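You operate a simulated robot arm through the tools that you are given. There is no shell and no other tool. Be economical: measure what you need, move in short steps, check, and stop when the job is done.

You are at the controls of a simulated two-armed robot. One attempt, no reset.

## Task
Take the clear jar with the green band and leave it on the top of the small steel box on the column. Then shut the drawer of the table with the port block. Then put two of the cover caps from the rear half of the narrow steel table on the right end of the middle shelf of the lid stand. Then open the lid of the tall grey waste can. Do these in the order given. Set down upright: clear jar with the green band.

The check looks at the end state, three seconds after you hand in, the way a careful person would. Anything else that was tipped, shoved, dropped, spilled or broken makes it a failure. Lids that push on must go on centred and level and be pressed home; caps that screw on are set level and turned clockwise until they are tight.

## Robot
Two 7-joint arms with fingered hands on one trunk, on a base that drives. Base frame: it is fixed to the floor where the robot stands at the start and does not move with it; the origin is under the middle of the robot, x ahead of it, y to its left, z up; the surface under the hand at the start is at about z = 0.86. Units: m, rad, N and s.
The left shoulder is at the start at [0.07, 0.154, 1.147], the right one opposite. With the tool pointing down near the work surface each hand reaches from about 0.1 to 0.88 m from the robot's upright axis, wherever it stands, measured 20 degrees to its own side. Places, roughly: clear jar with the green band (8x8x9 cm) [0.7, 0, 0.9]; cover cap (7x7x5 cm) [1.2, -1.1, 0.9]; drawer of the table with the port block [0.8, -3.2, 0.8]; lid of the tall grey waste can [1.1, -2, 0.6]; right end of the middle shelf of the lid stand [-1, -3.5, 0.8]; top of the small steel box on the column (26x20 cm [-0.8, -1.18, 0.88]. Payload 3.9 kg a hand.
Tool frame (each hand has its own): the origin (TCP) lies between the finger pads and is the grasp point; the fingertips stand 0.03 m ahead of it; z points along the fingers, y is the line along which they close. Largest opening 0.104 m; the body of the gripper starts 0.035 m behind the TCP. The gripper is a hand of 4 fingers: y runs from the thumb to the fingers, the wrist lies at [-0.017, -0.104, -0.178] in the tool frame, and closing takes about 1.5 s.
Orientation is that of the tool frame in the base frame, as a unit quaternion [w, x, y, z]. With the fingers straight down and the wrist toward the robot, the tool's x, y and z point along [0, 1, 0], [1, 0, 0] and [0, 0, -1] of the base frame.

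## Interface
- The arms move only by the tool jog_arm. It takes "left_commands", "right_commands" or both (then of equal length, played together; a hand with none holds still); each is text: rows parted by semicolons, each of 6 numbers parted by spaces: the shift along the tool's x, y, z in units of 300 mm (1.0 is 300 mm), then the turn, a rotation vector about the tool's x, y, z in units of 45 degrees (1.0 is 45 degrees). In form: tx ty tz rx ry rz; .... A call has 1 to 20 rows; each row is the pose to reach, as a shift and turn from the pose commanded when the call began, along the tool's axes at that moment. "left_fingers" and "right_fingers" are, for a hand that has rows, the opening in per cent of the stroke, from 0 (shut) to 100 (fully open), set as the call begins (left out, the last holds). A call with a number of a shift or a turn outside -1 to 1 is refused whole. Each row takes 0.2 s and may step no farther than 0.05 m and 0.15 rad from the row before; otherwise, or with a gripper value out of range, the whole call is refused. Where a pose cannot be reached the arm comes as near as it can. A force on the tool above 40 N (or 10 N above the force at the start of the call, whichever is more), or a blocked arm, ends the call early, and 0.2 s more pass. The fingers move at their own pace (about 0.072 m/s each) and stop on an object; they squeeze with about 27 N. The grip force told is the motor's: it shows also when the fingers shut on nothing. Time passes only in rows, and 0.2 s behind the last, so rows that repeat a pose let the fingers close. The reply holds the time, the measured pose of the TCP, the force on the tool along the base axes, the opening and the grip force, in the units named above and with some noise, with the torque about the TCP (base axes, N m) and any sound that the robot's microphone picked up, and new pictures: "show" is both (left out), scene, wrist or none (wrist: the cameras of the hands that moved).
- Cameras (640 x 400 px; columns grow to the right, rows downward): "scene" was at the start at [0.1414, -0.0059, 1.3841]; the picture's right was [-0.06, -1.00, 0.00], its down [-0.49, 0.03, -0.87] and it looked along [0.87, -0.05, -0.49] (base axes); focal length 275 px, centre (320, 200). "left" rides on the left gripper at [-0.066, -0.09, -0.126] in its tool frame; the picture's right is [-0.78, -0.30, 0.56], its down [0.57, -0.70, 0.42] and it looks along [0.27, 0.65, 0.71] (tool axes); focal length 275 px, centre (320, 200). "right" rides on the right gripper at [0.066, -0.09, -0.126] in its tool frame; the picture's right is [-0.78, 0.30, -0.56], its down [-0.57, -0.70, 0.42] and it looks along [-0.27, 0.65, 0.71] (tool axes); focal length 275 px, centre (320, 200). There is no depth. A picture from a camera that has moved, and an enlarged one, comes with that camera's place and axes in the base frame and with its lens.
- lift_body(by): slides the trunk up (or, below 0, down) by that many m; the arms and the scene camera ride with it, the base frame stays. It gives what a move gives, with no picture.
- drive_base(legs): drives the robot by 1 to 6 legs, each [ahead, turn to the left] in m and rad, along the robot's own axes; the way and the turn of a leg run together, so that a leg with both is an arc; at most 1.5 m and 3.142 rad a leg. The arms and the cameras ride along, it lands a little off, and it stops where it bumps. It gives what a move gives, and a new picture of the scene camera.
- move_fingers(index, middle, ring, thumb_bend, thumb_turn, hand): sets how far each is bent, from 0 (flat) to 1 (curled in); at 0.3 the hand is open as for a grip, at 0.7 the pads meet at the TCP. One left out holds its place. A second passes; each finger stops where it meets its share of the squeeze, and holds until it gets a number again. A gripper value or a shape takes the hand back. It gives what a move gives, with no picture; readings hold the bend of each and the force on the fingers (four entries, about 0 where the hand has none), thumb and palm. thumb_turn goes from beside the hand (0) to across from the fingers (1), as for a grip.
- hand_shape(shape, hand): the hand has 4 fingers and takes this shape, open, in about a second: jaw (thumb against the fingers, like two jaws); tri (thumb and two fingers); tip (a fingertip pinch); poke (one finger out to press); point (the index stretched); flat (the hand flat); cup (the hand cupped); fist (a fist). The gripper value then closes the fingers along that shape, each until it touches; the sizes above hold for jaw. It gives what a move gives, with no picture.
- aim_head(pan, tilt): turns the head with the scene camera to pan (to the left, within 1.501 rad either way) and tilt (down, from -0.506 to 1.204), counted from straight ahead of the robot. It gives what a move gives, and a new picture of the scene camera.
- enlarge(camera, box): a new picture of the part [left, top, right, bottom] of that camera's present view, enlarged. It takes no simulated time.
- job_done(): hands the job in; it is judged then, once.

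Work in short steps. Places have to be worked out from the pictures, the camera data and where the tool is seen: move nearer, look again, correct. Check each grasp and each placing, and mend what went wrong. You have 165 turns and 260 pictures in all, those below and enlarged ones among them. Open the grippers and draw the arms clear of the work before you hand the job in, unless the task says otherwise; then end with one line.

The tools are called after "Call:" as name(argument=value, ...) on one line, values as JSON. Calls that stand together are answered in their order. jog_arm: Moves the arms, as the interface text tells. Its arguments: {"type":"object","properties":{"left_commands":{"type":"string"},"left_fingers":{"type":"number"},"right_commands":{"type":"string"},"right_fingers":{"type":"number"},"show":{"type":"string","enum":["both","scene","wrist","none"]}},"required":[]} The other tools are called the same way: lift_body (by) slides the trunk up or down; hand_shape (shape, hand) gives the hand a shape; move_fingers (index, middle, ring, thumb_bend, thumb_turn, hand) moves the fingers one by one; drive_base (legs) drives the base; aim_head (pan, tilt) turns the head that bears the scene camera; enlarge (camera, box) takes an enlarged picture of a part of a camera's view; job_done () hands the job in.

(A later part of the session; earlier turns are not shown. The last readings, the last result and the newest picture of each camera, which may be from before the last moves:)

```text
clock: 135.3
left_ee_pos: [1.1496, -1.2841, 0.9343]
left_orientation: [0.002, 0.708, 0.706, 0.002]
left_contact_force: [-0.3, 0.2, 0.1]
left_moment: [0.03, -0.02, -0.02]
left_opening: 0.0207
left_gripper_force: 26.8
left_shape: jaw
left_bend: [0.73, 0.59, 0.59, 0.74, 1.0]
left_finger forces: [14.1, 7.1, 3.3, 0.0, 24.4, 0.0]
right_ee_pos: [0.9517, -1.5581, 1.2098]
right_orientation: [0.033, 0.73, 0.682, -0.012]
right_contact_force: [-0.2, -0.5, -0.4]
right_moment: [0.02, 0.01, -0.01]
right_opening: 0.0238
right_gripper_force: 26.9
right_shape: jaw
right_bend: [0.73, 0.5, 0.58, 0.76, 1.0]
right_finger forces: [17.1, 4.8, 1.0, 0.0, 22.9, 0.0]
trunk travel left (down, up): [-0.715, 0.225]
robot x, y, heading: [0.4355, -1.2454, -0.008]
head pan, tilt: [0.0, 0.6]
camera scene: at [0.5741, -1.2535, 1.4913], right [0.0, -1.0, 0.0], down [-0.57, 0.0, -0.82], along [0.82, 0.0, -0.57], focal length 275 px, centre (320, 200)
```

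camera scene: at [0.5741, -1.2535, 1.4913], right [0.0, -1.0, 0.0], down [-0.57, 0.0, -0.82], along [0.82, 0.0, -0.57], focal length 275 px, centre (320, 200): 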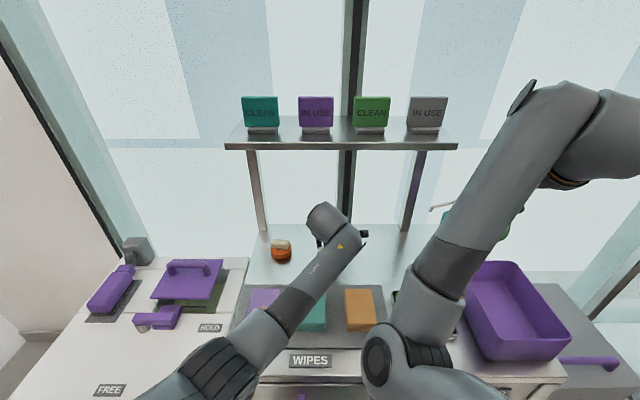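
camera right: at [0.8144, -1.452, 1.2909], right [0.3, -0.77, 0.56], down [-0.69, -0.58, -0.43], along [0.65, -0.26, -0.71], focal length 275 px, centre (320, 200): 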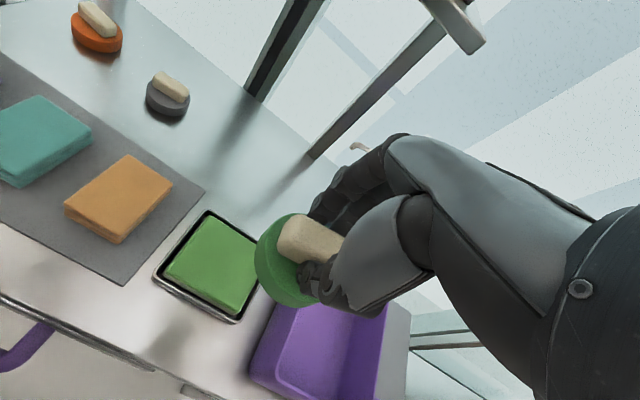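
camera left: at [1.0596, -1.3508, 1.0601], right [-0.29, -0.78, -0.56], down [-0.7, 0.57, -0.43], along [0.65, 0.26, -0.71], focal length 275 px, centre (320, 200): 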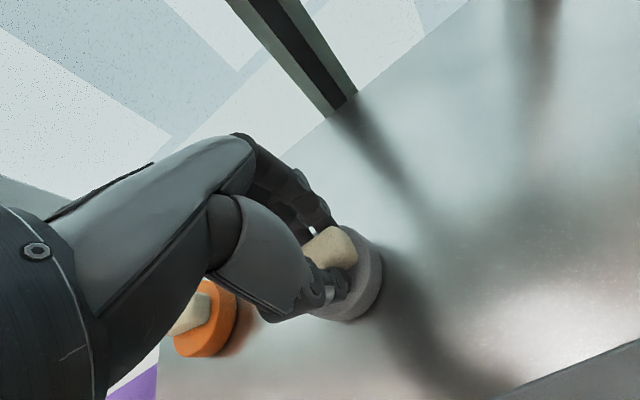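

One step was too long; I repeat with smaller steps.

Call:
jog_arm(left_commands="0 0 -0.04 0 0 0; 0 0 -0.1 0 0 0; 0 0 -0.16 0 0 0; 0 -0.1 -0.2 0 0 0; 0 -0.23 -0.23 0 0 0; 0 -0.36 -0.26 0 0 0; 0 -0.49 -0.3 0 0 0; 0 -0.61 -0.36 0 0 0; 0 -0.7 -0.45 0 0 0; 0 -0.7 -0.55 0 0 0; 0 -0.7 -0.55 0 0 0")

```text
clock: 137.1
left_ee_pos: [0.9993, -1.2157, 1.0333]
left_orientation: [-0.035, 0.682, 0.726, 0.078]
left_contact_force: [0.7, -0.2, -0.8]
left_moment: [0.01, -0.02, -0.04]
left_opening: 0.0203
left_gripper_force: 27.0
left_shape: jaw
left_bend: [0.73, 0.6, 0.59, 0.74, 1.0]
left_finger forces: [14.4, 7.1, 3.2, 0.0, 24.8, 0.0]
right_ee_pos: [0.9511, -1.5587, 1.2122]
right_orientation: [0.035, 0.731, 0.682, -0.012]
right_contact_force: [-0.4, 0.3, -0.5]
right_moment: [0.02, -0.04, 0.02]
right_opening: 0.0243
right_gripper_force: 26.9
right_shape: jaw
right_bend: [0.73, 0.5, 0.58, 0.76, 1.0]
right_finger forces: [17.0, 4.7, 1.0, 0.0, 22.9, 0.0]
trunk travel left (down, up): [-0.715, 0.225]
robot x, y, heading: [0.4339, -1.2488, -0.01]
head pan, tilt: [0.0, 0.6]
stopped in row 9 (left hand): the arm was blocked; the commanded pose is now the measured one
camera scene: at [0.5726, -1.2534, 1.4915], right [0.0, -1.0, 0.0], down [-0.56, 0.0, -0.83], along [0.83, 0.0, -0.56], focal length 275 px, centre (320, 200)
camera left: at [0.9069, -1.3079, 1.1397], right [-0.21, -0.69, -0.69], down [-0.71, 0.59, -0.37], along [0.67, 0.41, -0.62], focal length 275 px, centre (320, 200)
```

scene: 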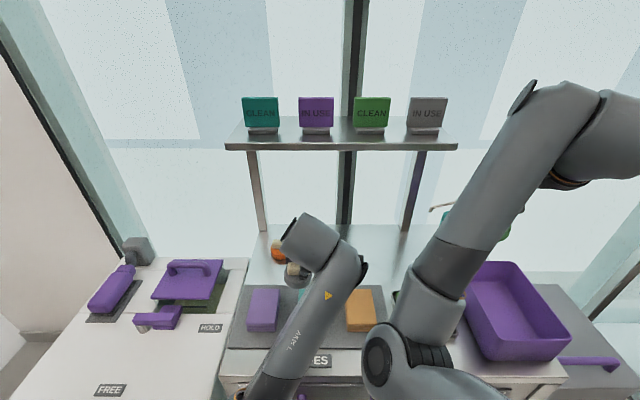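
left: 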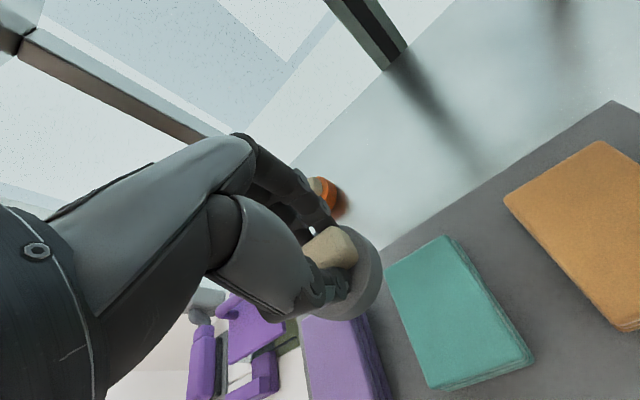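

The grey cap is held, but the left arm can't fold further. I raise the trunk and back the base away instead.

Call:
lift_body(by=0.12)

Call:
drive_base(legs=[[-0.35, 0]])

```text
clock: 138.6
left_ee_pos: [1.0005, -1.2169, 1.1513]
left_orientation: [-0.036, 0.682, 0.726, 0.077]
left_contact_force: [0.1, 0.6, 0.4]
left_moment: [0.0, 0.03, -0.03]
left_opening: 0.0206
left_gripper_force: 27.2
left_shape: jaw
left_bend: [0.73, 0.6, 0.59, 0.74, 1.0]
left_finger forces: [14.4, 7.2, 3.3, 0.0, 24.8, 0.0]
right_ee_pos: [0.9532, -1.5586, 1.3308]
right_orientation: [0.033, 0.731, 0.681, -0.012]
right_contact_force: [-0.1, 0.7, -0.9]
right_moment: [-0.01, -0.01, -0.01]
right_opening: 0.0239
right_gripper_force: 27.0
right_shape: jaw
right_bend: [0.73, 0.5, 0.58, 0.76, 1.0]
right_finger forces: [17.0, 4.7, 1.0, 0.1, 22.9, 0.0]
trunk travel left (down, up): [-0.835, 0.105]
robot x, y, heading: [0.4332, -1.2513, -0.002]
head pan, tilt: [0.0, 0.6]
```

```text
clock: 140.9
left_ee_pos: [0.6509, -1.2158, 1.1525]
left_orientation: [-0.035, 0.683, 0.726, 0.077]
left_contact_force: [-0.1, -0.3, -0.5]
left_moment: [0.0, 0.01, 0.02]
left_opening: 0.0207
left_gripper_force: 26.8
left_shape: jaw
left_bend: [0.73, 0.6, 0.59, 0.74, 1.0]
left_finger forces: [14.4, 7.1, 3.3, 0.0, 24.8, 0.0]
right_ee_pos: [0.6043, -1.5576, 1.3296]
right_orientation: [0.032, 0.731, 0.681, -0.013]
right_contact_force: [0.9, 0.6, -1.2]
right_moment: [0.0, -0.03, 0.02]
right_opening: 0.0243
right_gripper_force: 27.2
right_shape: jaw
right_bend: [0.73, 0.5, 0.58, 0.76, 1.0]
right_finger forces: [17.0, 4.7, 1.0, 0.0, 22.9, 0.0]
trunk travel left (down, up): [-0.835, 0.105]
robot x, y, heading: [0.0873, -1.2473, -0.005]
head pan, tilt: [0.0, 0.6]
camera scene: at [0.2258, -1.2521, 1.6111], right [0.0, -1.0, 0.0], down [-0.57, 0.0, -0.82], along [0.82, 0.0, -0.57], focal length 275 px, centre (320, 200)
```

scene: 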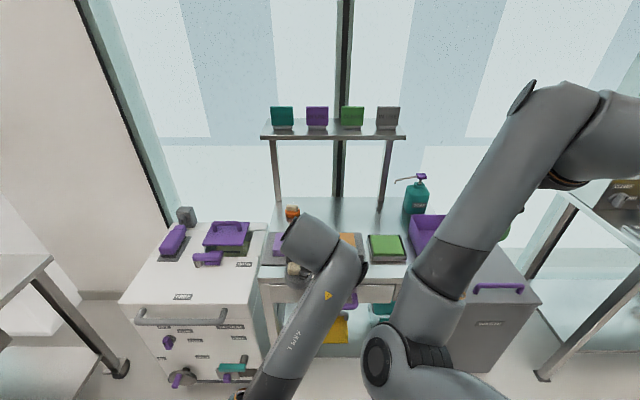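

Clear of the table. I level both hands and spread them symmetrically for the drive.

Call:
jog_arm(left_commands="0.11 -0.01 0.01 0.0125 -0.0335 0.013; 0.22 -0.02 0.013 0.025 -0.067 0.026; 0.33 -0.03 0.02 0.0375 -0.1 0.039; 0.44 -0.04 0.026 0.05 -0.134 0.052; 0.55 -0.05 0.033 0.0625 -0.167 0.065; 0.66 -0.06 0.04 0.075 -0.201 0.077; 0.66 -0.06 0.04 0.075 -0.201 0.077", right_commands="0.035 -0.005 0.04 0.006 0.0135 -0.015; 0.07 -0.01 0.08 0.012 0.027 -0.03; 0.105 -0.015 0.125 0.017 0.04 -0.045; 0.14 -0.02 0.17 0.023 0.054 -0.06; 0.175 -0.025 0.21 0.028 0.068 -0.075; 0.21 -0.03 0.25 0.034 0.081 -0.09; 0.21 -0.03 0.25 0.034 0.081 -0.09")

```text
clock: 142.7
left_ee_pos: [0.6191, -1.0207, 1.1715]
left_orientation: [0.0, 0.708, 0.707, 0.002]
left_contact_force: [-0.1, -1.2, -0.9]
left_moment: [-0.01, -0.02, 0.0]
left_opening: 0.0205
left_gripper_force: 27.4
left_shape: jaw
left_bend: [0.73, 0.6, 0.59, 0.74, 1.0]
left_finger forces: [14.4, 7.0, 3.2, 0.1, 24.5, 0.1]
right_ee_pos: [0.5999, -1.5448, 1.274]
right_orientation: [0.048, 0.733, 0.678, -0.019]
right_contact_force: [-0.2, 0.1, -0.4]
right_moment: [0.01, 0.0, -0.02]
right_opening: 0.024
right_gripper_force: 26.7
right_shape: jaw
right_bend: [0.73, 0.5, 0.58, 0.76, 1.0]
right_finger forces: [16.9, 4.8, 1.0, 0.0, 22.7, 0.0]
trunk travel left (down, up): [-0.835, 0.105]
robot x, y, heading: [0.0856, -1.2517, -0.007]
head pan, tilt: [0.0, 0.6]
stopped in row 7 (right hand): the arm was blocked; the commanded pose is now the measured one
camera scene: at [0.2235, -1.2525, 1.6113], right [0.0, -1.0, 0.0], down [-0.57, 0.0, -0.82], along [0.82, 0.0, -0.57], focal length 275 px, centre (320, 200)
camera right: at [0.5118, -1.4586, 1.388], right [0.22, -0.74, 0.64], down [-0.73, -0.56, -0.4], along [0.65, -0.38, -0.66], focal length 275 px, centre (320, 200)
camera left: at [0.5287, -1.0873, 1.296], right [-0.3, -0.77, -0.56], down [-0.7, 0.57, -0.42], along [0.65, 0.27, -0.71], focal length 275 px, centre (320, 200)
```

scene: 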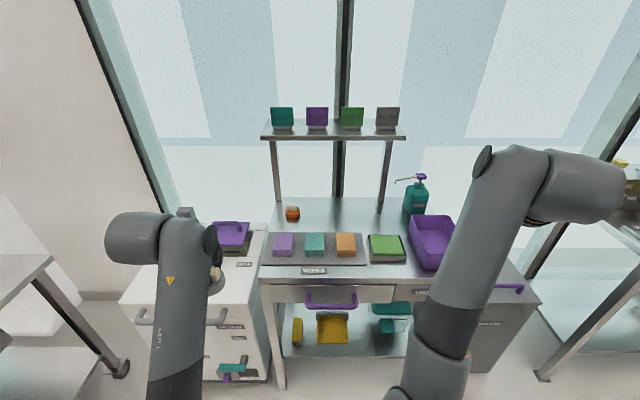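
right: 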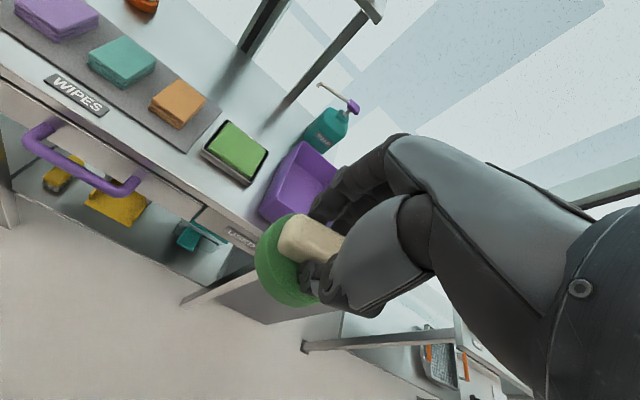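
left: 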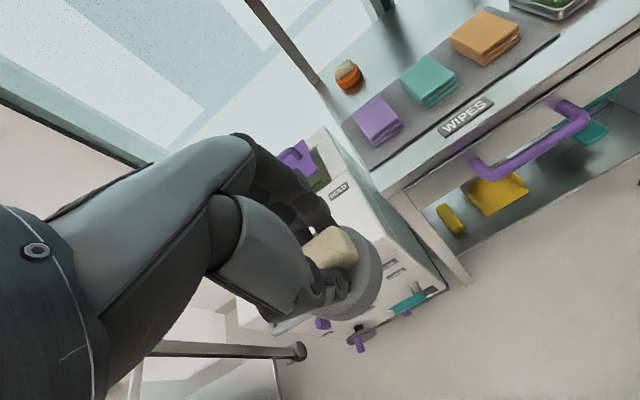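

I drive down the corridor again toward the lid stand and look at it.

Call:
drive_base(legs=[[0, -1.55], [1.4, 0]])

Call:
aim_head(pan=-0.9, tilt=0.5)

```text
clock: 153.4
left_ee_pos: [0.3619, -3.1695, 1.1719]
left_orientation: [0.001, 1.0, 0.012, 0.0]
left_contact_force: [0.3, 0.1, -1.0]
left_moment: [0.03, 0.0, 0.03]
left_opening: 0.0202
left_gripper_force: 27.4
left_shape: jaw
left_bend: [0.73, 0.6, 0.59, 0.74, 1.0]
left_finger forces: [14.1, 6.8, 3.1, 0.0, 24.0, 0.0]
right_ee_pos: [-0.1629, -3.1633, 1.2731]
right_orientation: [0.02, 0.998, -0.025, -0.048]
right_contact_force: [0.8, -0.2, -0.6]
right_moment: [0.0, -0.02, 0.0]
right_opening: 0.0242
right_gripper_force: 27.4
right_shape: jaw
right_bend: [0.73, 0.5, 0.58, 0.76, 1.0]
right_finger forces: [16.6, 4.4, 1.0, 0.0, 22.2, 0.1]
trunk travel left (down, up): [-0.835, 0.105]
robot x, y, heading: [0.119, -2.6381, -1.553]
head pan, tilt: [0.0, 0.6]
camera scene: at [0.1217, -2.7798, 1.6114], right [-1.0, -0.02, 0.0], down [-0.01, 0.56, -0.83], along [0.02, -0.82, -0.56], focal length 275 px, centre (320, 200)
```

scene: 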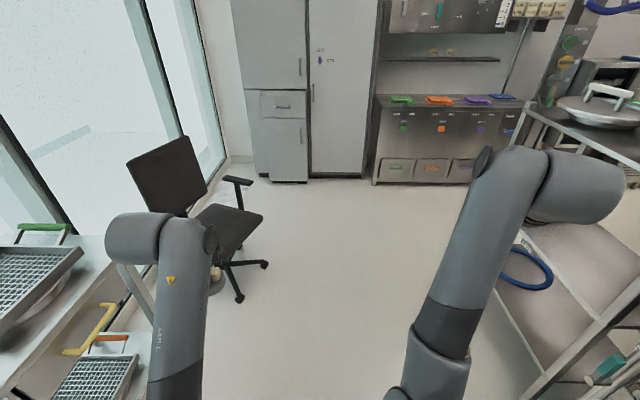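

```text
clock: 154.6
left_ee_pos: [0.3632, -3.1694, 1.1706]
left_orientation: [0.002, 1.0, 0.012, 0.001]
left_contact_force: [-0.2, -0.9, 0.2]
left_moment: [0.01, 0.0, 0.02]
left_opening: 0.0205
left_gripper_force: 27.1
left_shape: jaw
left_bend: [0.73, 0.6, 0.59, 0.74, 1.0]
left_finger forces: [14.1, 6.8, 3.1, 0.1, 23.8, 0.1]
right_ee_pos: [-0.1638, -3.1637, 1.2735]
right_orientation: [0.02, 0.998, -0.026, -0.049]
right_contact_force: [0.1, 0.5, -0.1]
right_moment: [0.02, 0.0, 0.01]
right_opening: 0.0241
right_gripper_force: 27.3
right_shape: jaw
right_bend: [0.73, 0.5, 0.58, 0.76, 1.0]
right_finger forces: [16.6, 4.4, 1.0, 0.1, 22.1, 0.0]
trunk travel left (down, up): [-0.835, 0.105]
robot x, y, heading: [0.1181, -2.6382, -1.546]
head pan, tilt: [-0.901, 0.499]
camera scene: at [0.0499, -2.75, 1.6205], right [-0.64, 0.77, 0.0], down [0.37, 0.31, -0.88], along [-0.68, -0.56, -0.48], focal length 275 px, centre (320, 200)
```

scene: 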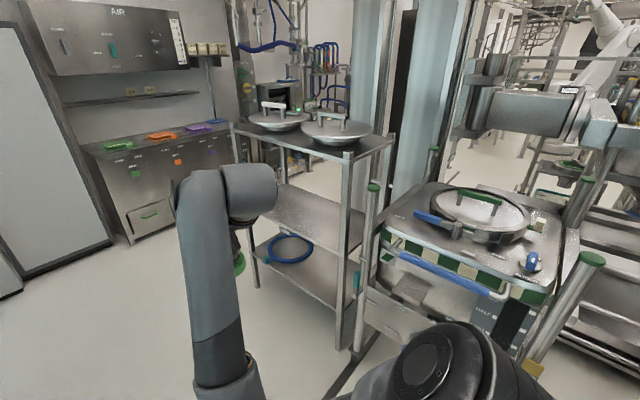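

The stand's front is at x≈-0.84, with y from -4.14 to -3.32, the middle shelf at z≈0.80 and the top shelf at 1.27. It faces +x, so its right end is near y -3.4. I go to (-0.12, -3.46) facing it.

Call:
drive_base(legs=[[0, -0.3], [0.856, 0], [0, -1.29]])

Call:
aim_head(pan=0, tilt=0.5)

```text
clock: 163.3
left_ee_pos: [-0.6565, -3.6906, 1.1711]
left_orientation: [-0.001, -0.705, 0.71, 0.0]
left_contact_force: [0.2, 0.5, -0.3]
left_moment: [0.01, -0.03, 0.03]
left_opening: 0.0202
left_gripper_force: 27.0
left_shape: jaw
left_bend: [0.73, 0.6, 0.72, 0.75, 1.0]
left_finger forces: [14.0, 6.7, 3.2, 0.1, 23.8, 0.0]
right_ee_pos: [-0.6349, -3.1657, 1.2723]
right_orientation: [0.02, -0.676, 0.735, 0.048]
right_contact_force: [0.3, -0.1, -0.8]
right_moment: [0.01, -0.01, 0.01]
right_opening: 0.0238
right_gripper_force: 26.9
right_shape: jaw
right_bend: [0.73, 0.51, 0.58, 0.76, 1.0]
right_finger forces: [16.5, 4.3, 1.0, 0.0, 21.9, 0.1]
trunk travel left (down, up): [-0.835, 0.105]
robot x, y, heading: [-0.1199, -3.4632, 3.13]
head pan, tilt: [-0.901, 0.499]
camera scene: at [-0.2263, -3.3913, 1.6205], right [0.79, 0.61, 0.0], down [0.29, -0.38, -0.88], along [-0.54, 0.69, -0.48], focal length 275 px, centre (320, 200)
```

scene: 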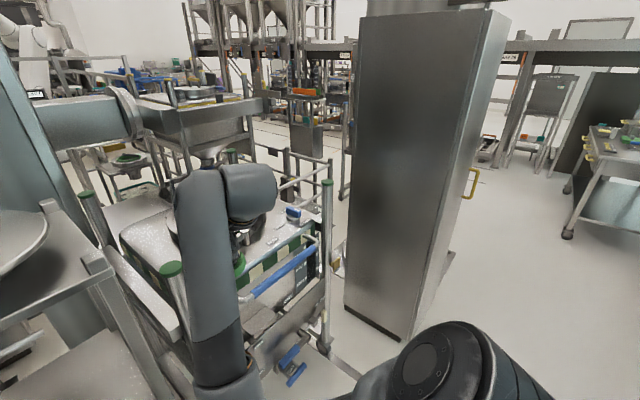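

```text
clock: 164.5
left_ee_pos: [-0.6571, -3.6905, 1.1709]
left_orientation: [-0.001, -0.704, 0.71, 0.0]
left_contact_force: [-1.2, 0.3, -0.5]
left_moment: [-0.02, 0.03, 0.01]
left_opening: 0.0203
left_gripper_force: 27.0
left_shape: jaw
left_bend: [0.73, 0.6, 0.72, 0.75, 1.0]
left_finger forces: [14.0, 6.7, 3.1, 0.1, 23.7, 0.0]
right_ee_pos: [-0.635, -3.1659, 1.2734]
right_orientation: [0.021, -0.676, 0.735, 0.048]
right_contact_force: [0.0, -0.2, -0.5]
right_moment: [-0.01, 0.03, -0.01]
right_opening: 0.0237
right_gripper_force: 27.2
right_shape: jaw
right_bend: [0.73, 0.51, 0.58, 0.76, 1.0]
right_finger forces: [16.4, 4.2, 1.0, 0.1, 21.9, 0.1]
trunk travel left (down, up): [-0.835, 0.105]
robot x, y, heading: [-0.1181, -3.4618, 3.131]
head pan, tilt: [0.0, 0.499]
camera scene: at [-0.2616, -3.4617, 1.6204], right [0.01, 1.0, 0.0], down [0.48, -0.01, -0.88], along [-0.88, 0.01, -0.48], focal length 275 px, centre (320, 200)
```

scene: 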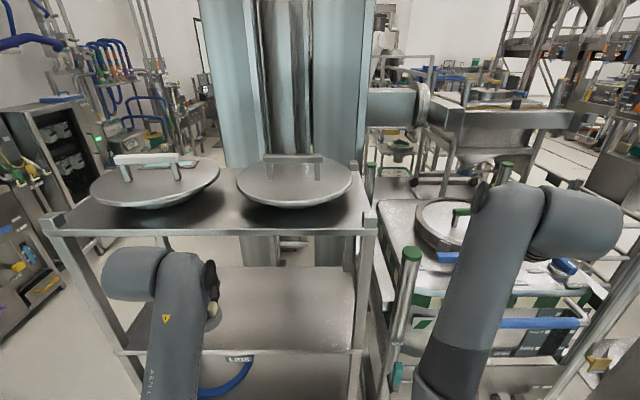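

I lower the trunk so the hands come to shelf height, keeping both caps in front of the stand.

Call:
lift_body(by=-0.235)

Call:
jog_arm(right_commands="0.05 0.08 0.03 0.006 0.015 -0.013; 0.18 0.12 0.06 0.012 0.03 -0.026; 0.32 0.13 0.1 0.018 0.045 -0.04; 0.46 0.14 0.14 0.024 0.06 -0.053; 0.6 0.15 0.18 0.03 0.075 -0.066; 0.73 0.16 0.22 0.036 0.09 -0.08; 0.86 0.18 0.25 0.042 0.107 -0.093; 0.96 0.2 0.28 0.048 0.1235 -0.106; 0.96 0.2 0.28 0.048 0.1235 -0.106")

```text
clock: 166.9
left_ee_pos: [-0.6571, -3.6889, 0.9357]
left_orientation: [-0.001, -0.705, 0.71, 0.0]
left_contact_force: [-0.1, -0.2, 0.4]
left_moment: [0.04, -0.02, 0.0]
left_opening: 0.02
left_gripper_force: 26.7
left_shape: jaw
left_bend: [0.73, 0.6, 0.72, 0.75, 1.0]
left_finger forces: [14.1, 6.7, 3.1, 0.1, 23.8, 0.0]
right_ee_pos: [-0.6336, -3.1657, 1.039]
right_orientation: [0.02, -0.676, 0.735, 0.048]
right_contact_force: [-0.1, 0.3, -1.0]
right_moment: [-0.01, -0.02, -0.01]
right_opening: 0.0238
right_gripper_force: 26.1
right_shape: jaw
right_bend: [0.73, 0.51, 0.58, 0.76, 1.0]
right_finger forces: [16.5, 4.3, 1.0, 0.1, 21.9, 0.1]
trunk travel left (down, up): [-0.6, 0.34]
robot x, y, heading: [-0.1226, -3.4629, 3.131]
head pan, tilt: [0.0, 0.499]
```

```text
clock: 168.0
left_ee_pos: [-0.6571, -3.691, 0.9354]
left_orientation: [-0.001, -0.704, 0.71, -0.002]
left_contact_force: [0.2, -0.9, -0.6]
left_moment: [0.0, 0.0, 0.01]
left_opening: 0.0203
left_gripper_force: 27.7
left_shape: jaw
left_bend: [0.73, 0.6, 0.72, 0.75, 1.0]
left_finger forces: [13.9, 6.8, 3.1, 0.1, 23.8, 0.1]
right_ee_pos: [-0.6998, -3.2339, 1.0053]
right_orientation: [0.041, -0.659, 0.746, 0.089]
right_contact_force: [-0.3, -0.6, -0.6]
right_moment: [0.0, 0.02, -0.01]
right_opening: 0.0238
right_gripper_force: 26.8
right_shape: jaw
right_bend: [0.73, 0.51, 0.58, 0.76, 1.0]
right_finger forces: [16.6, 4.3, 1.0, 0.1, 22.2, 0.0]
trunk travel left (down, up): [-0.6, 0.34]
robot x, y, heading: [-0.1196, -3.4608, 3.129]
head pan, tilt: [0.0, 0.499]
stopped in row 5 (right hand): the arm was blocked; the commanded pose is now the measured one
camera scene: at [-0.2618, -3.4623, 1.3854], right [0.01, 1.0, 0.0], down [0.48, 0.0, -0.88], along [-0.88, 0.01, -0.48], focal length 275 px, centre (320, 200)
camera right: at [-0.6122, -3.33, 1.1086], right [-0.16, 0.69, 0.71], down [0.74, 0.56, -0.37], along [-0.65, 0.47, -0.6], focal length 275 px, centre (320, 200)
```

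scene: 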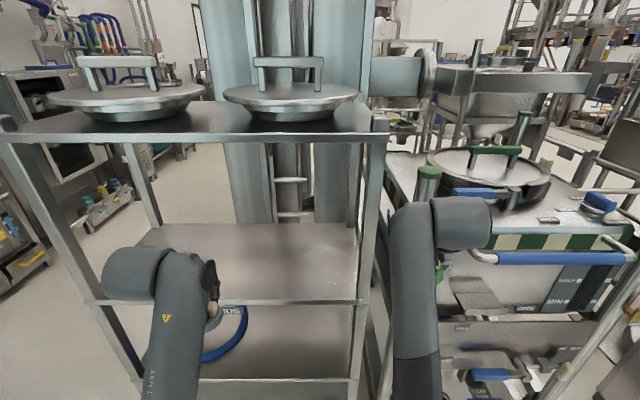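
right: 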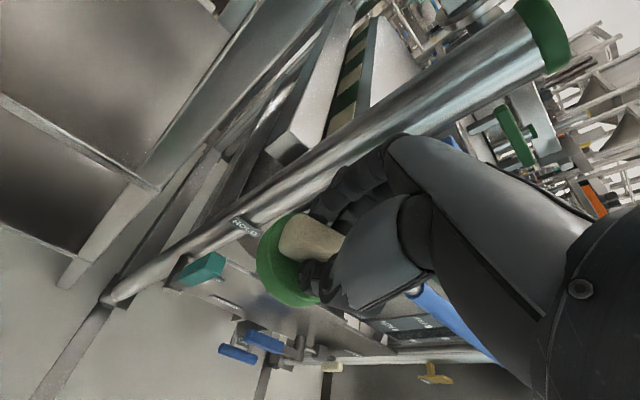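

The right arm can't fold into that pose. I back the base off, extend the arm to a comfortable length, and level it, to insert later by driving forward.

Call:
drive_base(legs=[[-0.2, 0]])

Call:
jog_arm(right_commands="0.05 0.12 0.02 0.011 0.029 -0.02; 0.12 0.24 0.04 0.022 0.058 -0.039; 0.2 0.36 0.06 0.032 0.087 -0.058; 0.31 0.42 0.08 0.043 0.116 -0.078; 0.43 0.45 0.09 0.054 0.146 -0.098; 0.55 0.465 0.1 0.065 0.175 -0.117; 0.67 0.465 0.11 0.075 0.204 -0.137; 0.78 0.465 0.116 0.086 0.233 -0.156; 0.78 0.465 0.116 0.086 0.233 -0.156")

```text
clock: 169.6
left_ee_pos: [-0.458, -3.6922, 0.9362]
left_orientation: [-0.001, -0.704, 0.71, 0.001]
left_contact_force: [0.2, 0.6, -1.3]
left_moment: [-0.01, -0.01, 0.01]
left_opening: 0.0201
left_gripper_force: 26.8
left_shape: jaw
left_bend: [0.73, 0.6, 0.72, 0.75, 1.0]
left_finger forces: [14.1, 6.7, 3.1, 0.1, 24.0, 0.0]
right_ee_pos: [-0.5014, -3.2362, 1.0043]
right_orientation: [0.039, -0.659, 0.746, 0.089]
right_contact_force: [0.5, -0.6, -0.6]
right_moment: [-0.02, 0.01, -0.02]
right_opening: 0.0238
right_gripper_force: 26.8
right_shape: jaw
right_bend: [0.73, 0.51, 0.58, 0.76, 1.0]
right_finger forces: [16.5, 4.3, 0.9, 0.0, 22.0, 0.0]
trunk travel left (down, up): [-0.6, 0.34]
robot x, y, heading: [0.0776, -3.4649, 3.13]
head pan, tilt: [0.0, 0.499]
camera scene: at [-0.0623, -3.464, 1.3855], right [0.01, 1.0, 0.0], down [0.48, -0.01, -0.88], along [-0.88, 0.01, -0.48], focal length 275 px, centre (320, 200)
```

scene: 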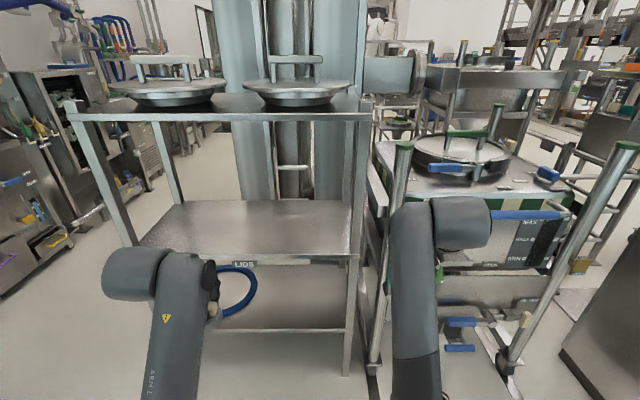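

```text
clock: 171.6
left_ee_pos: [-0.4585, -3.691, 0.9353]
left_orientation: [-0.001, -0.704, 0.71, 0.0]
left_contact_force: [-0.7, 0.4, -0.8]
left_moment: [-0.01, 0.02, 0.04]
left_opening: 0.0204
left_gripper_force: 26.6
left_shape: jaw
left_bend: [0.73, 0.6, 0.72, 0.75, 1.0]
left_finger forces: [14.0, 6.7, 3.0, 0.1, 23.9, 0.1]
right_ee_pos: [-0.6721, -3.4422, 0.9399]
right_orientation: [-0.001, -0.707, 0.708, 0.0]
right_contact_force: [0.2, -0.3, 0.6]
right_moment: [-0.03, 0.02, 0.03]
right_opening: 0.0238
right_gripper_force: 27.4
right_shape: jaw
right_bend: [0.73, 0.51, 0.58, 0.76, 1.0]
right_finger forces: [16.4, 4.3, 0.9, 0.0, 21.8, 0.0]
trunk travel left (down, up): [-0.6, 0.34]
robot x, y, heading: [0.0782, -3.4662, 3.128]
head pan, tilt: [0.0, 0.499]
camera scene: at [-0.0626, -3.4635, 1.3854], right [0.01, 1.0, 0.0], down [0.48, -0.01, -0.88], along [-0.88, 0.01, -0.48], focal length 275 px, centre (320, 200)
camera right: at [-0.5815, -3.5059, 1.0657], right [-0.29, 0.78, 0.56], down [0.7, 0.57, -0.43], along [-0.65, 0.27, -0.71], focal length 275 px, centre (320, 200)
```

scene: 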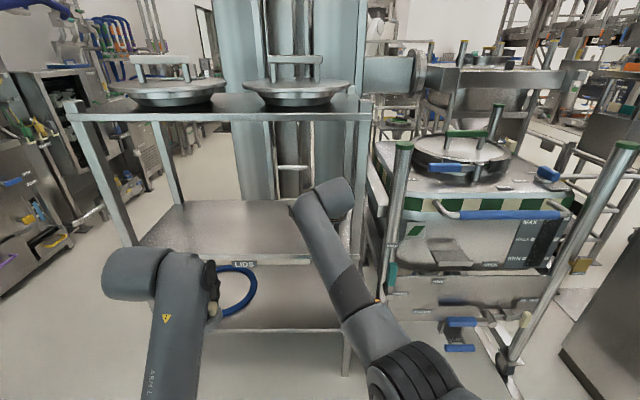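
right: 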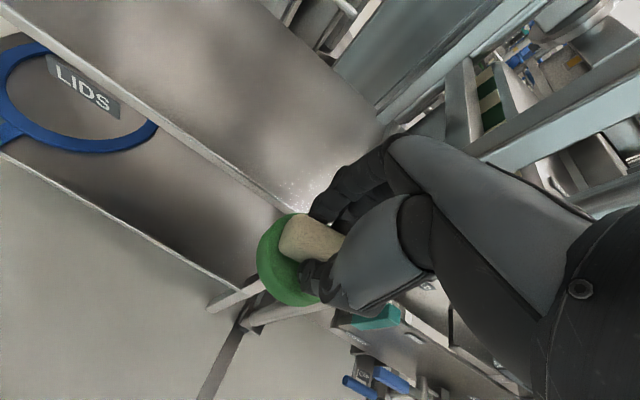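

The middle shelf front edge triangulates to x≈-0.84, z≈0.725, and the right side post is at y≈-3.34. I shift to y -3.46, lower the trunk 7 cm and drive the cap in between the shelves.

Call:
jog_arm(right_commands="0.03 0 0 0 0 0; 0.06 0 0 0 0 0; 0.06 0 0 0 0 0", show="none")

Call:
lift_body(by=-0.07)

Call:
drive_base(legs=[[0.2, 0]])

Call:
enlarge(camera="right", box=[0, 0, 640, 400])

```text
clock: 172.4
left_ee_pos: [-0.4589, -3.6912, 0.9366]
left_orientation: [-0.002, -0.704, 0.71, 0.0]
left_contact_force: [0.4, 1.2, -0.4]
left_moment: [0.03, -0.02, 0.07]
left_opening: 0.0201
left_gripper_force: 27.4
left_shape: jaw
left_bend: [0.73, 0.6, 0.72, 0.75, 1.0]
left_finger forces: [14.1, 6.8, 3.2, 0.0, 24.0, 0.0]
right_ee_pos: [-0.6728, -3.4603, 0.9401]
right_orientation: [0.0, -0.706, 0.708, 0.001]
right_contact_force: [0.7, -0.3, -0.7]
right_moment: [0.02, 0.0, -0.04]
right_opening: 0.0239
right_gripper_force: 26.7
right_shape: jaw
right_bend: [0.73, 0.51, 0.58, 0.76, 1.0]
right_finger forces: [16.4, 4.3, 1.0, 0.0, 21.8, 0.1]
trunk travel left (down, up): [-0.6, 0.34]
robot x, y, heading: [0.0793, -3.4642, 3.13]
head pan, tilt: [0.0, 0.499]
```

```text
clock: 173.5
left_ee_pos: [-0.4583, -3.6918, 0.8656]
left_orientation: [-0.002, -0.704, 0.71, 0.0]
left_contact_force: [0.0, -0.9, -0.7]
left_moment: [-0.02, -0.01, 0.02]
left_opening: 0.0201
left_gripper_force: 27.3
left_shape: jaw
left_bend: [0.73, 0.6, 0.72, 0.75, 1.0]
left_finger forces: [14.1, 6.7, 3.1, 0.0, 23.9, 0.0]
right_ee_pos: [-0.671, -3.4603, 0.8703]
right_orientation: [0.0, 0.707, -0.707, -0.001]
right_contact_force: [-0.8, 0.7, -0.8]
right_moment: [0.02, -0.02, 0.0]
right_opening: 0.0241
right_gripper_force: 26.9
right_shape: jaw
right_bend: [0.73, 0.51, 0.58, 0.76, 1.0]
right_finger forces: [16.3, 4.3, 1.0, 0.0, 21.9, 0.0]
trunk travel left (down, up): [-0.53, 0.41]
robot x, y, heading: [0.0772, -3.4636, 3.124]
head pan, tilt: [0.0, 0.499]
```

```text
clock: 175.1
left_ee_pos: [-0.6557, -3.6901, 0.8645]
left_orientation: [-0.001, -0.704, 0.71, -0.001]
left_contact_force: [0.1, -0.4, -0.1]
left_moment: [-0.01, -0.01, 0.0]
left_opening: 0.0203
left_gripper_force: 26.7
left_shape: jaw
left_bend: [0.73, 0.6, 0.72, 0.75, 1.0]
left_finger forces: [14.1, 6.6, 3.0, 0.0, 24.0, 0.0]
right_ee_pos: [-0.8697, -3.4576, 0.8694]
right_orientation: [-0.001, -0.707, 0.707, 0.001]
right_contact_force: [0.4, 0.1, -0.6]
right_moment: [-0.04, 0.04, 0.01]
right_opening: 0.024
right_gripper_force: 26.9
right_shape: jaw
right_bend: [0.73, 0.51, 0.58, 0.76, 1.0]
right_finger forces: [16.4, 4.2, 1.1, 0.0, 21.7, 0.1]
trunk travel left (down, up): [-0.53, 0.41]
robot x, y, heading: [-0.1166, -3.463, 3.135]
head pan, tilt: [0.0, 0.499]
camera scene: at [-0.2598, -3.4616, 1.3154], right [0.01, 1.0, 0.0], down [0.48, -0.01, -0.88], along [-0.88, 0.01, -0.48], focal length 275 px, centre (320, 200)
```

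scene: 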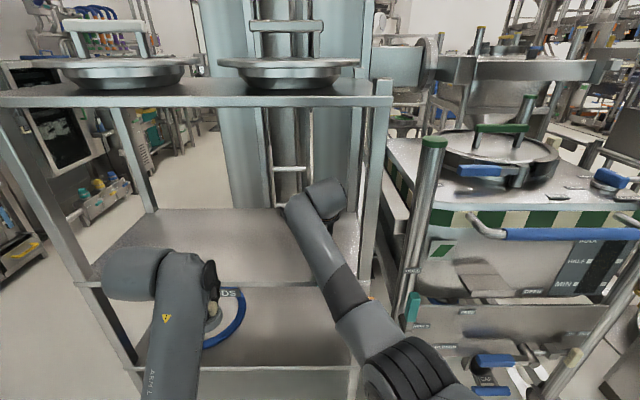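

```text
1.00 times, centred on (320, 200) of right (not enlarged: the box is as wide or as high as the picture)
camera zoom: at [-0.7785, -3.5214, 0.9951], right [-0.29, 0.78, 0.56], down [0.7, 0.57, -0.43], along [-0.65, 0.27, -0.71], focal length 275 px, centre (320, 200)
```

zoom: 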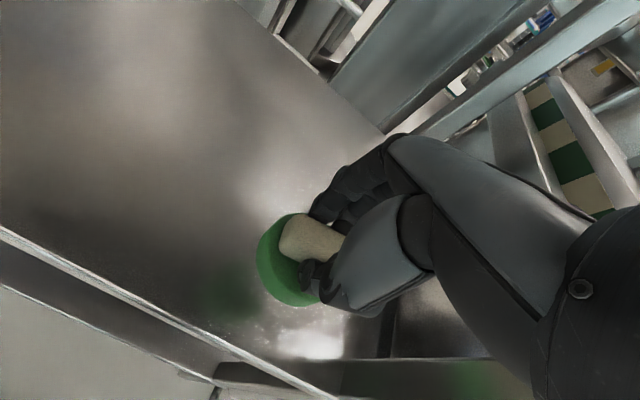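

The cap is inside over the shelf. I extend 6 cm further and come down to just above the surface.

Call:
jog_arm(right_commands="0 0.1 0 0 0 0; 0 0.19 0.02 0 0 0; 0 0.2 0.08 0 0 0; 0 0.2 0.14 0 0 0; 0 0.2 0.18 0 0 0; 0 0.2 0.18 0 0 0")

```text
clock: 176.5
left_ee_pos: [-0.6553, -3.6886, 0.8666]
left_orientation: [-0.002, -0.704, 0.71, 0.0]
left_contact_force: [-0.1, -0.5, -0.7]
left_moment: [0.01, 0.01, 0.02]
left_opening: 0.0203
left_gripper_force: 26.8
left_shape: jaw
left_bend: [0.73, 0.6, 0.72, 0.75, 1.0]
left_finger forces: [14.0, 6.6, 3.1, 0.1, 23.9, 0.0]
right_ee_pos: [-0.911, -3.4517, 0.8291]
right_orientation: [0.003, 0.708, -0.706, -0.002]
right_contact_force: [-0.2, 0.4, -0.9]
right_moment: [0.01, 0.01, 0.0]
right_opening: 0.0239
right_gripper_force: 26.5
right_shape: jaw
right_bend: [0.73, 0.51, 0.58, 0.76, 1.0]
right_finger forces: [16.5, 4.2, 1.0, 0.0, 21.9, 0.0]
right hand out of reach, approached as far as the arm can: row 2, 3, 4, 5, 6
trunk travel left (down, up): [-0.53, 0.41]
robot x, y, heading: [-0.12, -3.4608, 3.13]
head pan, tilt: [0.0, 0.499]
camera scene: at [-0.2588, -3.4617, 1.3155], right [0.01, 1.0, 0.0], down [0.48, -0.01, -0.88], along [-0.88, 0.01, -0.48], focal length 275 px, centre (320, 200)
camera right: at [-0.8201, -3.5164, 0.9545], right [-0.3, 0.78, 0.56], down [0.7, 0.57, -0.43], along [-0.65, 0.26, -0.71], focal length 275 px, centre (320, 200)
```

scene: 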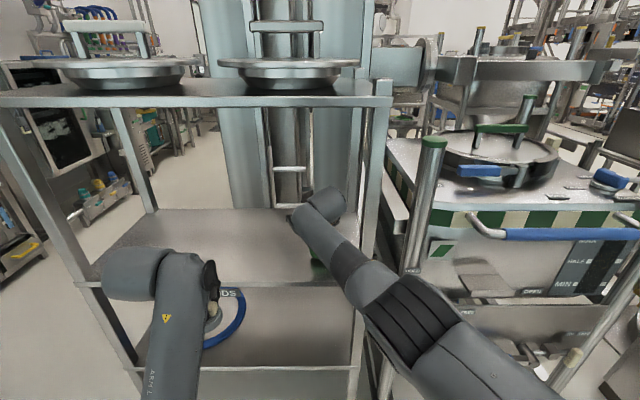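
right: 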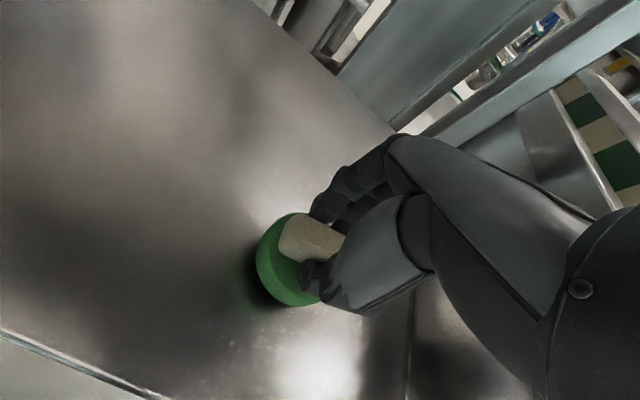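

The arm is at full stretch with the cap at x -0.911, which is well on the shelf. I lower the rest with the trunk in small steps.

Call:
lift_body(by=-0.025)

Call:
lift_body(by=-0.008)

```text
clock: 177.2
left_ee_pos: [-0.6521, -3.6887, 0.8426]
left_orientation: [-0.003, -0.704, 0.71, 0.0]
left_contact_force: [0.4, 0.0, -0.8]
left_moment: [-0.01, 0.02, 0.02]
left_opening: 0.0202
left_gripper_force: 26.8
left_shape: jaw
left_bend: [0.73, 0.6, 0.72, 0.75, 1.0]
left_finger forces: [13.9, 6.9, 3.1, 0.0, 23.8, 0.0]
right_ee_pos: [-0.912, -3.4522, 0.8124]
right_orientation: [0.006, 0.709, -0.705, -0.006]
right_contact_force: [-4.2, 0.5, 24.6]
right_moment: [-0.34, 0.8, -0.06]
right_opening: 0.0238
right_gripper_force: 27.3
right_shape: jaw
right_bend: [0.73, 0.51, 0.58, 0.76, 1.0]
right_finger forces: [41.1, 4.9, 1.8, 0.0, 21.5, 0.0]
trunk travel left (down, up): [-0.505, 0.435]
robot x, y, heading: [-0.1166, -3.4604, 3.135]
head pan, tilt: [0.0, 0.499]
```

```text
clock: 177.6
left_ee_pos: [-0.6534, -3.6889, 0.8354]
left_orientation: [-0.002, -0.703, 0.711, 0.0]
left_contact_force: [0.4, 1.4, -0.4]
left_moment: [0.0, -0.03, -0.05]
left_opening: 0.0201
left_gripper_force: 26.7
left_shape: jaw
left_bend: [0.73, 0.6, 0.72, 0.75, 1.0]
left_finger forces: [14.1, 6.7, 3.1, 0.0, 23.8, 0.0]
right_ee_pos: [-0.916, -3.455, 0.8136]
right_orientation: [0.011, 0.71, -0.704, -0.009]
right_contact_force: [5.1, 2.5, 16.1]
right_moment: [-0.13, -0.16, 0.03]
right_opening: 0.0241
right_gripper_force: 27.1
right_shape: jaw
right_bend: [0.73, 0.5, 0.58, 0.76, 1.0]
right_finger forces: [23.7, 4.3, 2.1, 0.1, 36.2, 0.0]
trunk travel left (down, up): [-0.5, 0.44]
robot x, y, heading: [-0.1177, -3.4595, 3.128]
head pan, tilt: [0.0, 0.499]
stopped: the force on the tool passed its limit at 42 N (the readings are from after the stop); the commanded pose is now the measured one
```

The cap is down on the shelf (contact at z≈0.815). I relieve the pressure slightly and look before releasing.

Call:
lift_body(by=0.004)

Call:
enlarge(camera="right", box=[180, 100, 480, 380])

```text
clock: 178.1
left_ee_pos: [-0.6548, -3.6883, 0.8398]
left_orientation: [-0.001, -0.705, 0.71, 0.0]
left_contact_force: [-0.3, -1.0, -0.8]
left_moment: [0.06, 0.01, -0.02]
left_opening: 0.0203
left_gripper_force: 26.2
left_shape: jaw
left_bend: [0.73, 0.6, 0.72, 0.75, 1.0]
left_finger forces: [14.0, 6.7, 3.2, 0.0, 23.8, 0.0]
right_ee_pos: [-0.9155, -3.4548, 0.8123]
right_orientation: [0.009, 0.709, -0.705, -0.007]
right_contact_force: [-1.3, -0.9, 8.7]
right_moment: [-0.23, 0.35, 0.04]
right_opening: 0.0241
right_gripper_force: 27.5
right_shape: jaw
right_bend: [0.73, 0.5, 0.58, 0.76, 1.0]
right_finger forces: [28.0, 4.4, 1.5, 0.0, 22.5, 0.0]
trunk travel left (down, up): [-0.504, 0.436]
robot x, y, heading: [-0.115, -3.4595, 3.126]
head pan, tilt: [0.0, 0.499]
```

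```text
1.43 times, centred on (330, 240) of right
camera zoom: at [-0.8206, -3.5174, 0.9362], right [-0.29, 0.77, 0.56], down [0.69, 0.58, -0.44], along [-0.67, 0.26, -0.7], focal length 393 px, centre (306, 143)
```

zoom: 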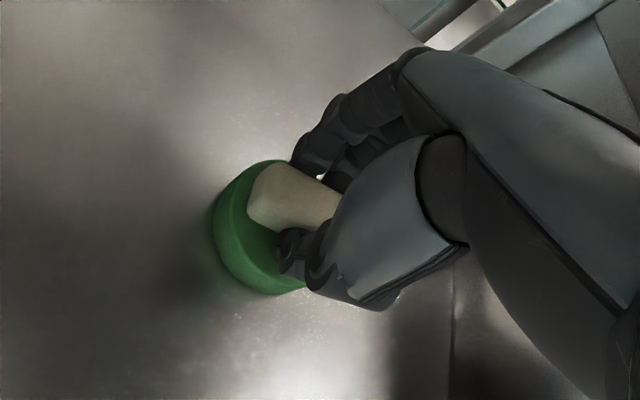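

Resting on the shelf. I open the hand and check.

Call:
jog_arm(right_commands="0 0 0 0 0 0; 0 0 0 0 0 0; 0 0 0 0 0 0; 0 0 0 0 0 0; 0 0 0 0 0 0; 0 0 0 0 0 0; 0 0 0 0 0 0", right_fingers=100, show="wrist")

```text
clock: 179.7
left_ee_pos: [-0.654, -3.6885, 0.8397]
left_orientation: [-0.002, -0.704, 0.71, 0.0]
left_contact_force: [-0.4, 0.5, -0.7]
left_moment: [0.01, -0.01, 0.0]
left_opening: 0.0202
left_gripper_force: 27.1
left_shape: jaw
left_bend: [0.73, 0.6, 0.72, 0.75, 1.0]
left_finger forces: [14.1, 6.8, 3.1, 0.0, 23.9, 0.1]
right_ee_pos: [-0.9158, -3.453, 0.8124]
right_orientation: [0.008, 0.71, -0.704, -0.008]
right_contact_force: [0.1, 0.1, 0.1]
right_moment: [0.02, 0.01, 0.02]
right_opening: 0.1037
right_gripper_force: 0.0
right_shape: jaw
right_bend: [0.3, 0.3, 0.3, 0.3, 0.97]
right_finger forces: [0.1, 0.0, 0.1, 0.0, 0.0, 0.0]
trunk travel left (down, up): [-0.504, 0.436]
robot x, y, heading: [-0.1176, -3.4609, 3.129]
head pan, tilt: [0.0, 0.499]
camera right: at [-0.8215, -3.5169, 0.9352], right [-0.29, 0.77, 0.56], down [0.69, 0.58, -0.44], along [-0.67, 0.26, -0.7], focal length 275 px, centre (320, 200)
```

right: 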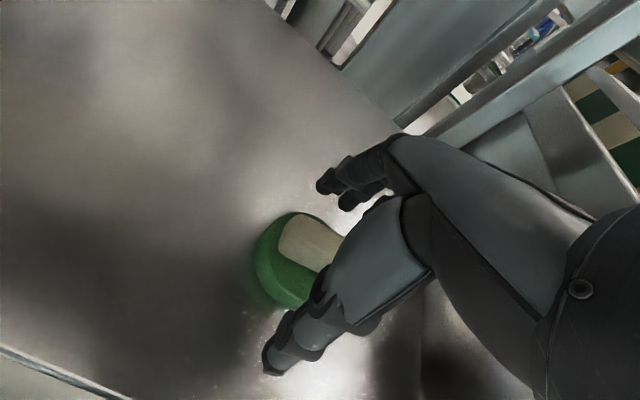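

Released. I raise the trunk 8 cm so the fingers clear the cap, then back straight out.

Call:
lift_body(by=0.08)

Call:
drive_base(legs=[[-0.25, 0]])

Call:
enlarge(camera="right", box=[0, 0, 640, 400])

```text
clock: 180.9
left_ee_pos: [-0.6547, -3.6877, 0.9192]
left_orientation: [0.0, -0.704, 0.71, 0.0]
left_contact_force: [0.1, 0.1, -0.6]
left_moment: [0.02, -0.02, 0.03]
left_opening: 0.0202
left_gripper_force: 26.9
left_shape: jaw
left_bend: [0.73, 0.6, 0.72, 0.75, 1.0]
left_finger forces: [14.1, 6.6, 3.1, 0.0, 23.8, 0.1]
right_ee_pos: [-0.9157, -3.4544, 0.8908]
right_orientation: [0.008, 0.709, -0.705, -0.006]
right_contact_force: [-1.0, -0.5, 0.0]
right_moment: [0.02, 0.04, 0.04]
right_opening: 0.1033
right_gripper_force: 0.0
right_shape: jaw
right_bend: [0.3, 0.3, 0.3, 0.3, 0.97]
right_finger forces: [0.0, 0.1, 0.0, 0.1, 0.0, 0.0]
trunk travel left (down, up): [-0.584, 0.356]
robot x, y, heading: [-0.1159, -3.465, 3.131]
head pan, tilt: [0.0, 0.499]
```

```text
clock: 182.7
left_ee_pos: [-0.4057, -3.6924, 0.9189]
left_orientation: [-0.002, -0.704, 0.71, 0.0]
left_contact_force: [0.4, 0.4, -0.1]
left_moment: [0.02, -0.01, -0.01]
left_opening: 0.0202
left_gripper_force: 26.9
left_shape: jaw
left_bend: [0.73, 0.6, 0.72, 0.75, 1.0]
left_finger forces: [14.2, 6.7, 3.0, 0.0, 23.9, 0.0]
right_ee_pos: [-0.6647, -3.457, 0.8925]
right_orientation: [0.008, 0.71, -0.705, -0.007]
right_contact_force: [0.3, -0.2, -0.3]
right_moment: [0.02, -0.02, 0.02]
right_opening: 0.1035
right_gripper_force: 0.1
right_shape: jaw
right_bend: [0.3, 0.3, 0.3, 0.3, 0.97]
right_finger forces: [0.1, 0.1, 0.1, 0.1, 0.0, 0.0]
trunk travel left (down, up): [-0.584, 0.356]
robot x, y, heading: [0.1348, -3.469, 3.128]
head pan, tilt: [0.0, 0.499]
camera scene: at [-0.0084, -3.4647, 1.3691], right [0.01, 1.0, 0.0], down [0.48, -0.01, -0.88], along [-0.88, 0.01, -0.48], focal length 275 px, centre (320, 200)
```

scene: 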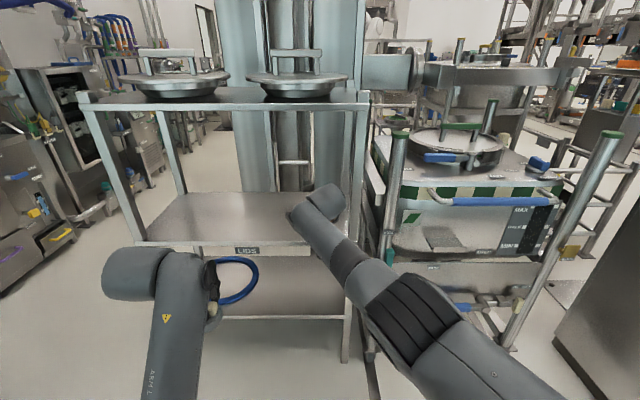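

```text
1.00 times, centred on (320, 200) of right (not enlarged: the box is as wide or as high as the picture)
camera zoom: at [-0.5709, -3.5199, 1.0152], right [-0.29, 0.77, 0.56], down [0.69, 0.58, -0.44], along [-0.67, 0.26, -0.7], focal length 275 px, centre (320, 200)
```

zoom: 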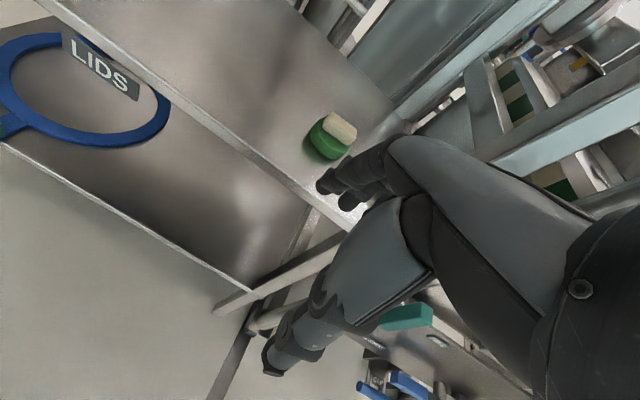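

The green cap stands properly at (-0.915, -3.455). I tuck the right hand back to the side and then extend the left one to the same kind of pose at y -3.585.

Call:
jog_arm(right_commands="-0.05 -0.12 -0.05 0 0 0; -0.12 -0.24 -0.1 0 0 0; -0.2 -0.36 -0.15 0 0 0; -0.3 -0.47 -0.2 0 0 0; -0.4 -0.57 -0.25 0 0 0; -0.52 -0.65 -0.3 0 0 0; -0.64 -0.73 -0.35 0 0 0; -0.76 -0.8 -0.4 0 0 0; -0.88 -0.85 -0.44 0 0 0; -0.93 -0.88 -0.46 0 0 0", show="none")

Call:
jog_arm(left_commands="0 0.13 0 0 0 0; -0.04 0.26 0 0 0 0; -0.1 0.38 0.02 0 0 0; -0.17 0.5 0.04 0 0 0; -0.24 0.62 0.07 0 0 0; -0.31 0.72 0.1 0 0 0; -0.36 0.78 0.13 0 0 0; -0.36 0.78 0.13 0 0 0")

```text
clock: 184.9
left_ee_pos: [-0.4039, -3.6934, 0.9188]
left_orientation: [0.0, -0.704, 0.71, 0.0]
left_contact_force: [0.1, -0.1, 0.7]
left_moment: [0.01, -0.01, 0.01]
left_opening: 0.0202
left_gripper_force: 26.9
left_shape: jaw
left_bend: [0.73, 0.6, 0.72, 0.75, 1.0]
left_finger forces: [14.1, 6.8, 3.1, 0.0, 24.0, 0.1]
right_ee_pos: [-0.3978, -3.1777, 1.0243]
right_orientation: [0.007, 0.71, -0.704, -0.008]
right_contact_force: [0.8, -0.4, 0.1]
right_moment: [0.04, 0.02, -0.03]
right_opening: 0.1038
right_gripper_force: 0.1
right_shape: jaw
right_bend: [0.3, 0.3, 0.3, 0.3, 0.97]
right_finger forces: [0.0, 0.0, 0.1, 0.1, 0.0, 0.1]
trunk travel left (down, up): [-0.584, 0.356]
robot x, y, heading: [0.1326, -3.4651, 3.13]
head pan, tilt: [0.0, 0.499]
```

```text
clock: 186.7
left_ee_pos: [-0.6379, -3.5807, 0.88]
left_orientation: [-0.002, -0.703, 0.711, 0.0]
left_contact_force: [-0.2, 0.7, -1.6]
left_moment: [0.01, 0.0, 0.02]
left_opening: 0.0201
left_gripper_force: 27.3
left_shape: jaw
left_bend: [0.73, 0.6, 0.72, 0.75, 1.0]
left_finger forces: [14.1, 6.8, 3.2, 0.1, 23.9, 0.1]
right_ee_pos: [-0.3995, -3.1764, 1.0251]
right_orientation: [0.007, 0.71, -0.704, -0.007]
right_contact_force: [-0.4, 0.6, -0.4]
right_moment: [-0.01, 0.04, -0.02]
right_opening: 0.1041
right_gripper_force: 0.1
right_shape: jaw
right_bend: [0.3, 0.3, 0.3, 0.3, 0.97]
right_finger forces: [0.1, 0.1, 0.0, 0.1, 0.0, 0.0]
trunk travel left (down, up): [-0.584, 0.356]
robot x, y, heading: [0.1311, -3.4657, 3.129]
head pan, tilt: [0.0, 0.499]
camera scene: at [-0.0082, -3.4649, 1.3691], right [0.01, 1.0, 0.0], down [0.48, -0.01, -0.88], along [-0.88, 0.01, -0.48], focal length 275 px, centre (320, 200)
camera left: at [-0.5472, -3.5168, 1.0053], right [0.3, 0.77, -0.56], down [0.7, -0.58, -0.43], along [-0.65, -0.26, -0.71], focal length 275 px, centre (320, 200)
```

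scene: 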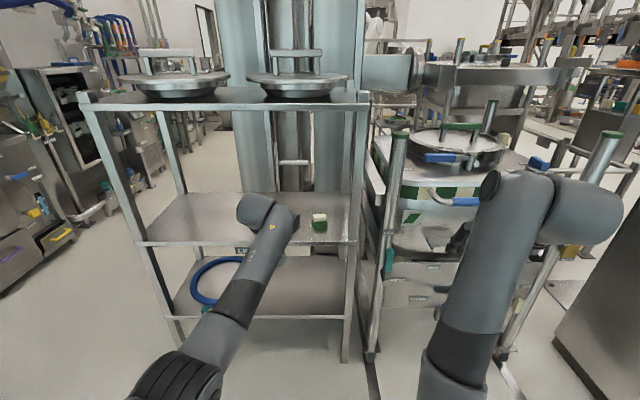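
left: 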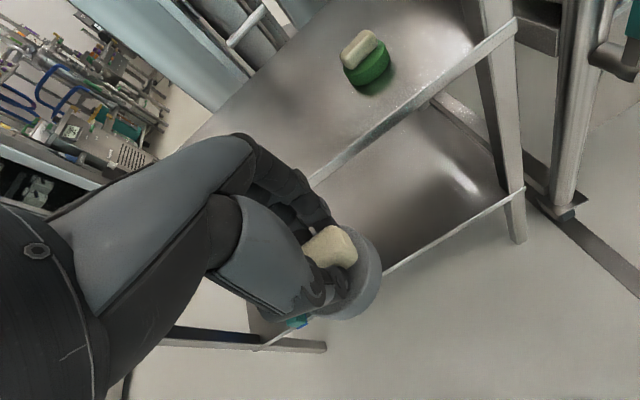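

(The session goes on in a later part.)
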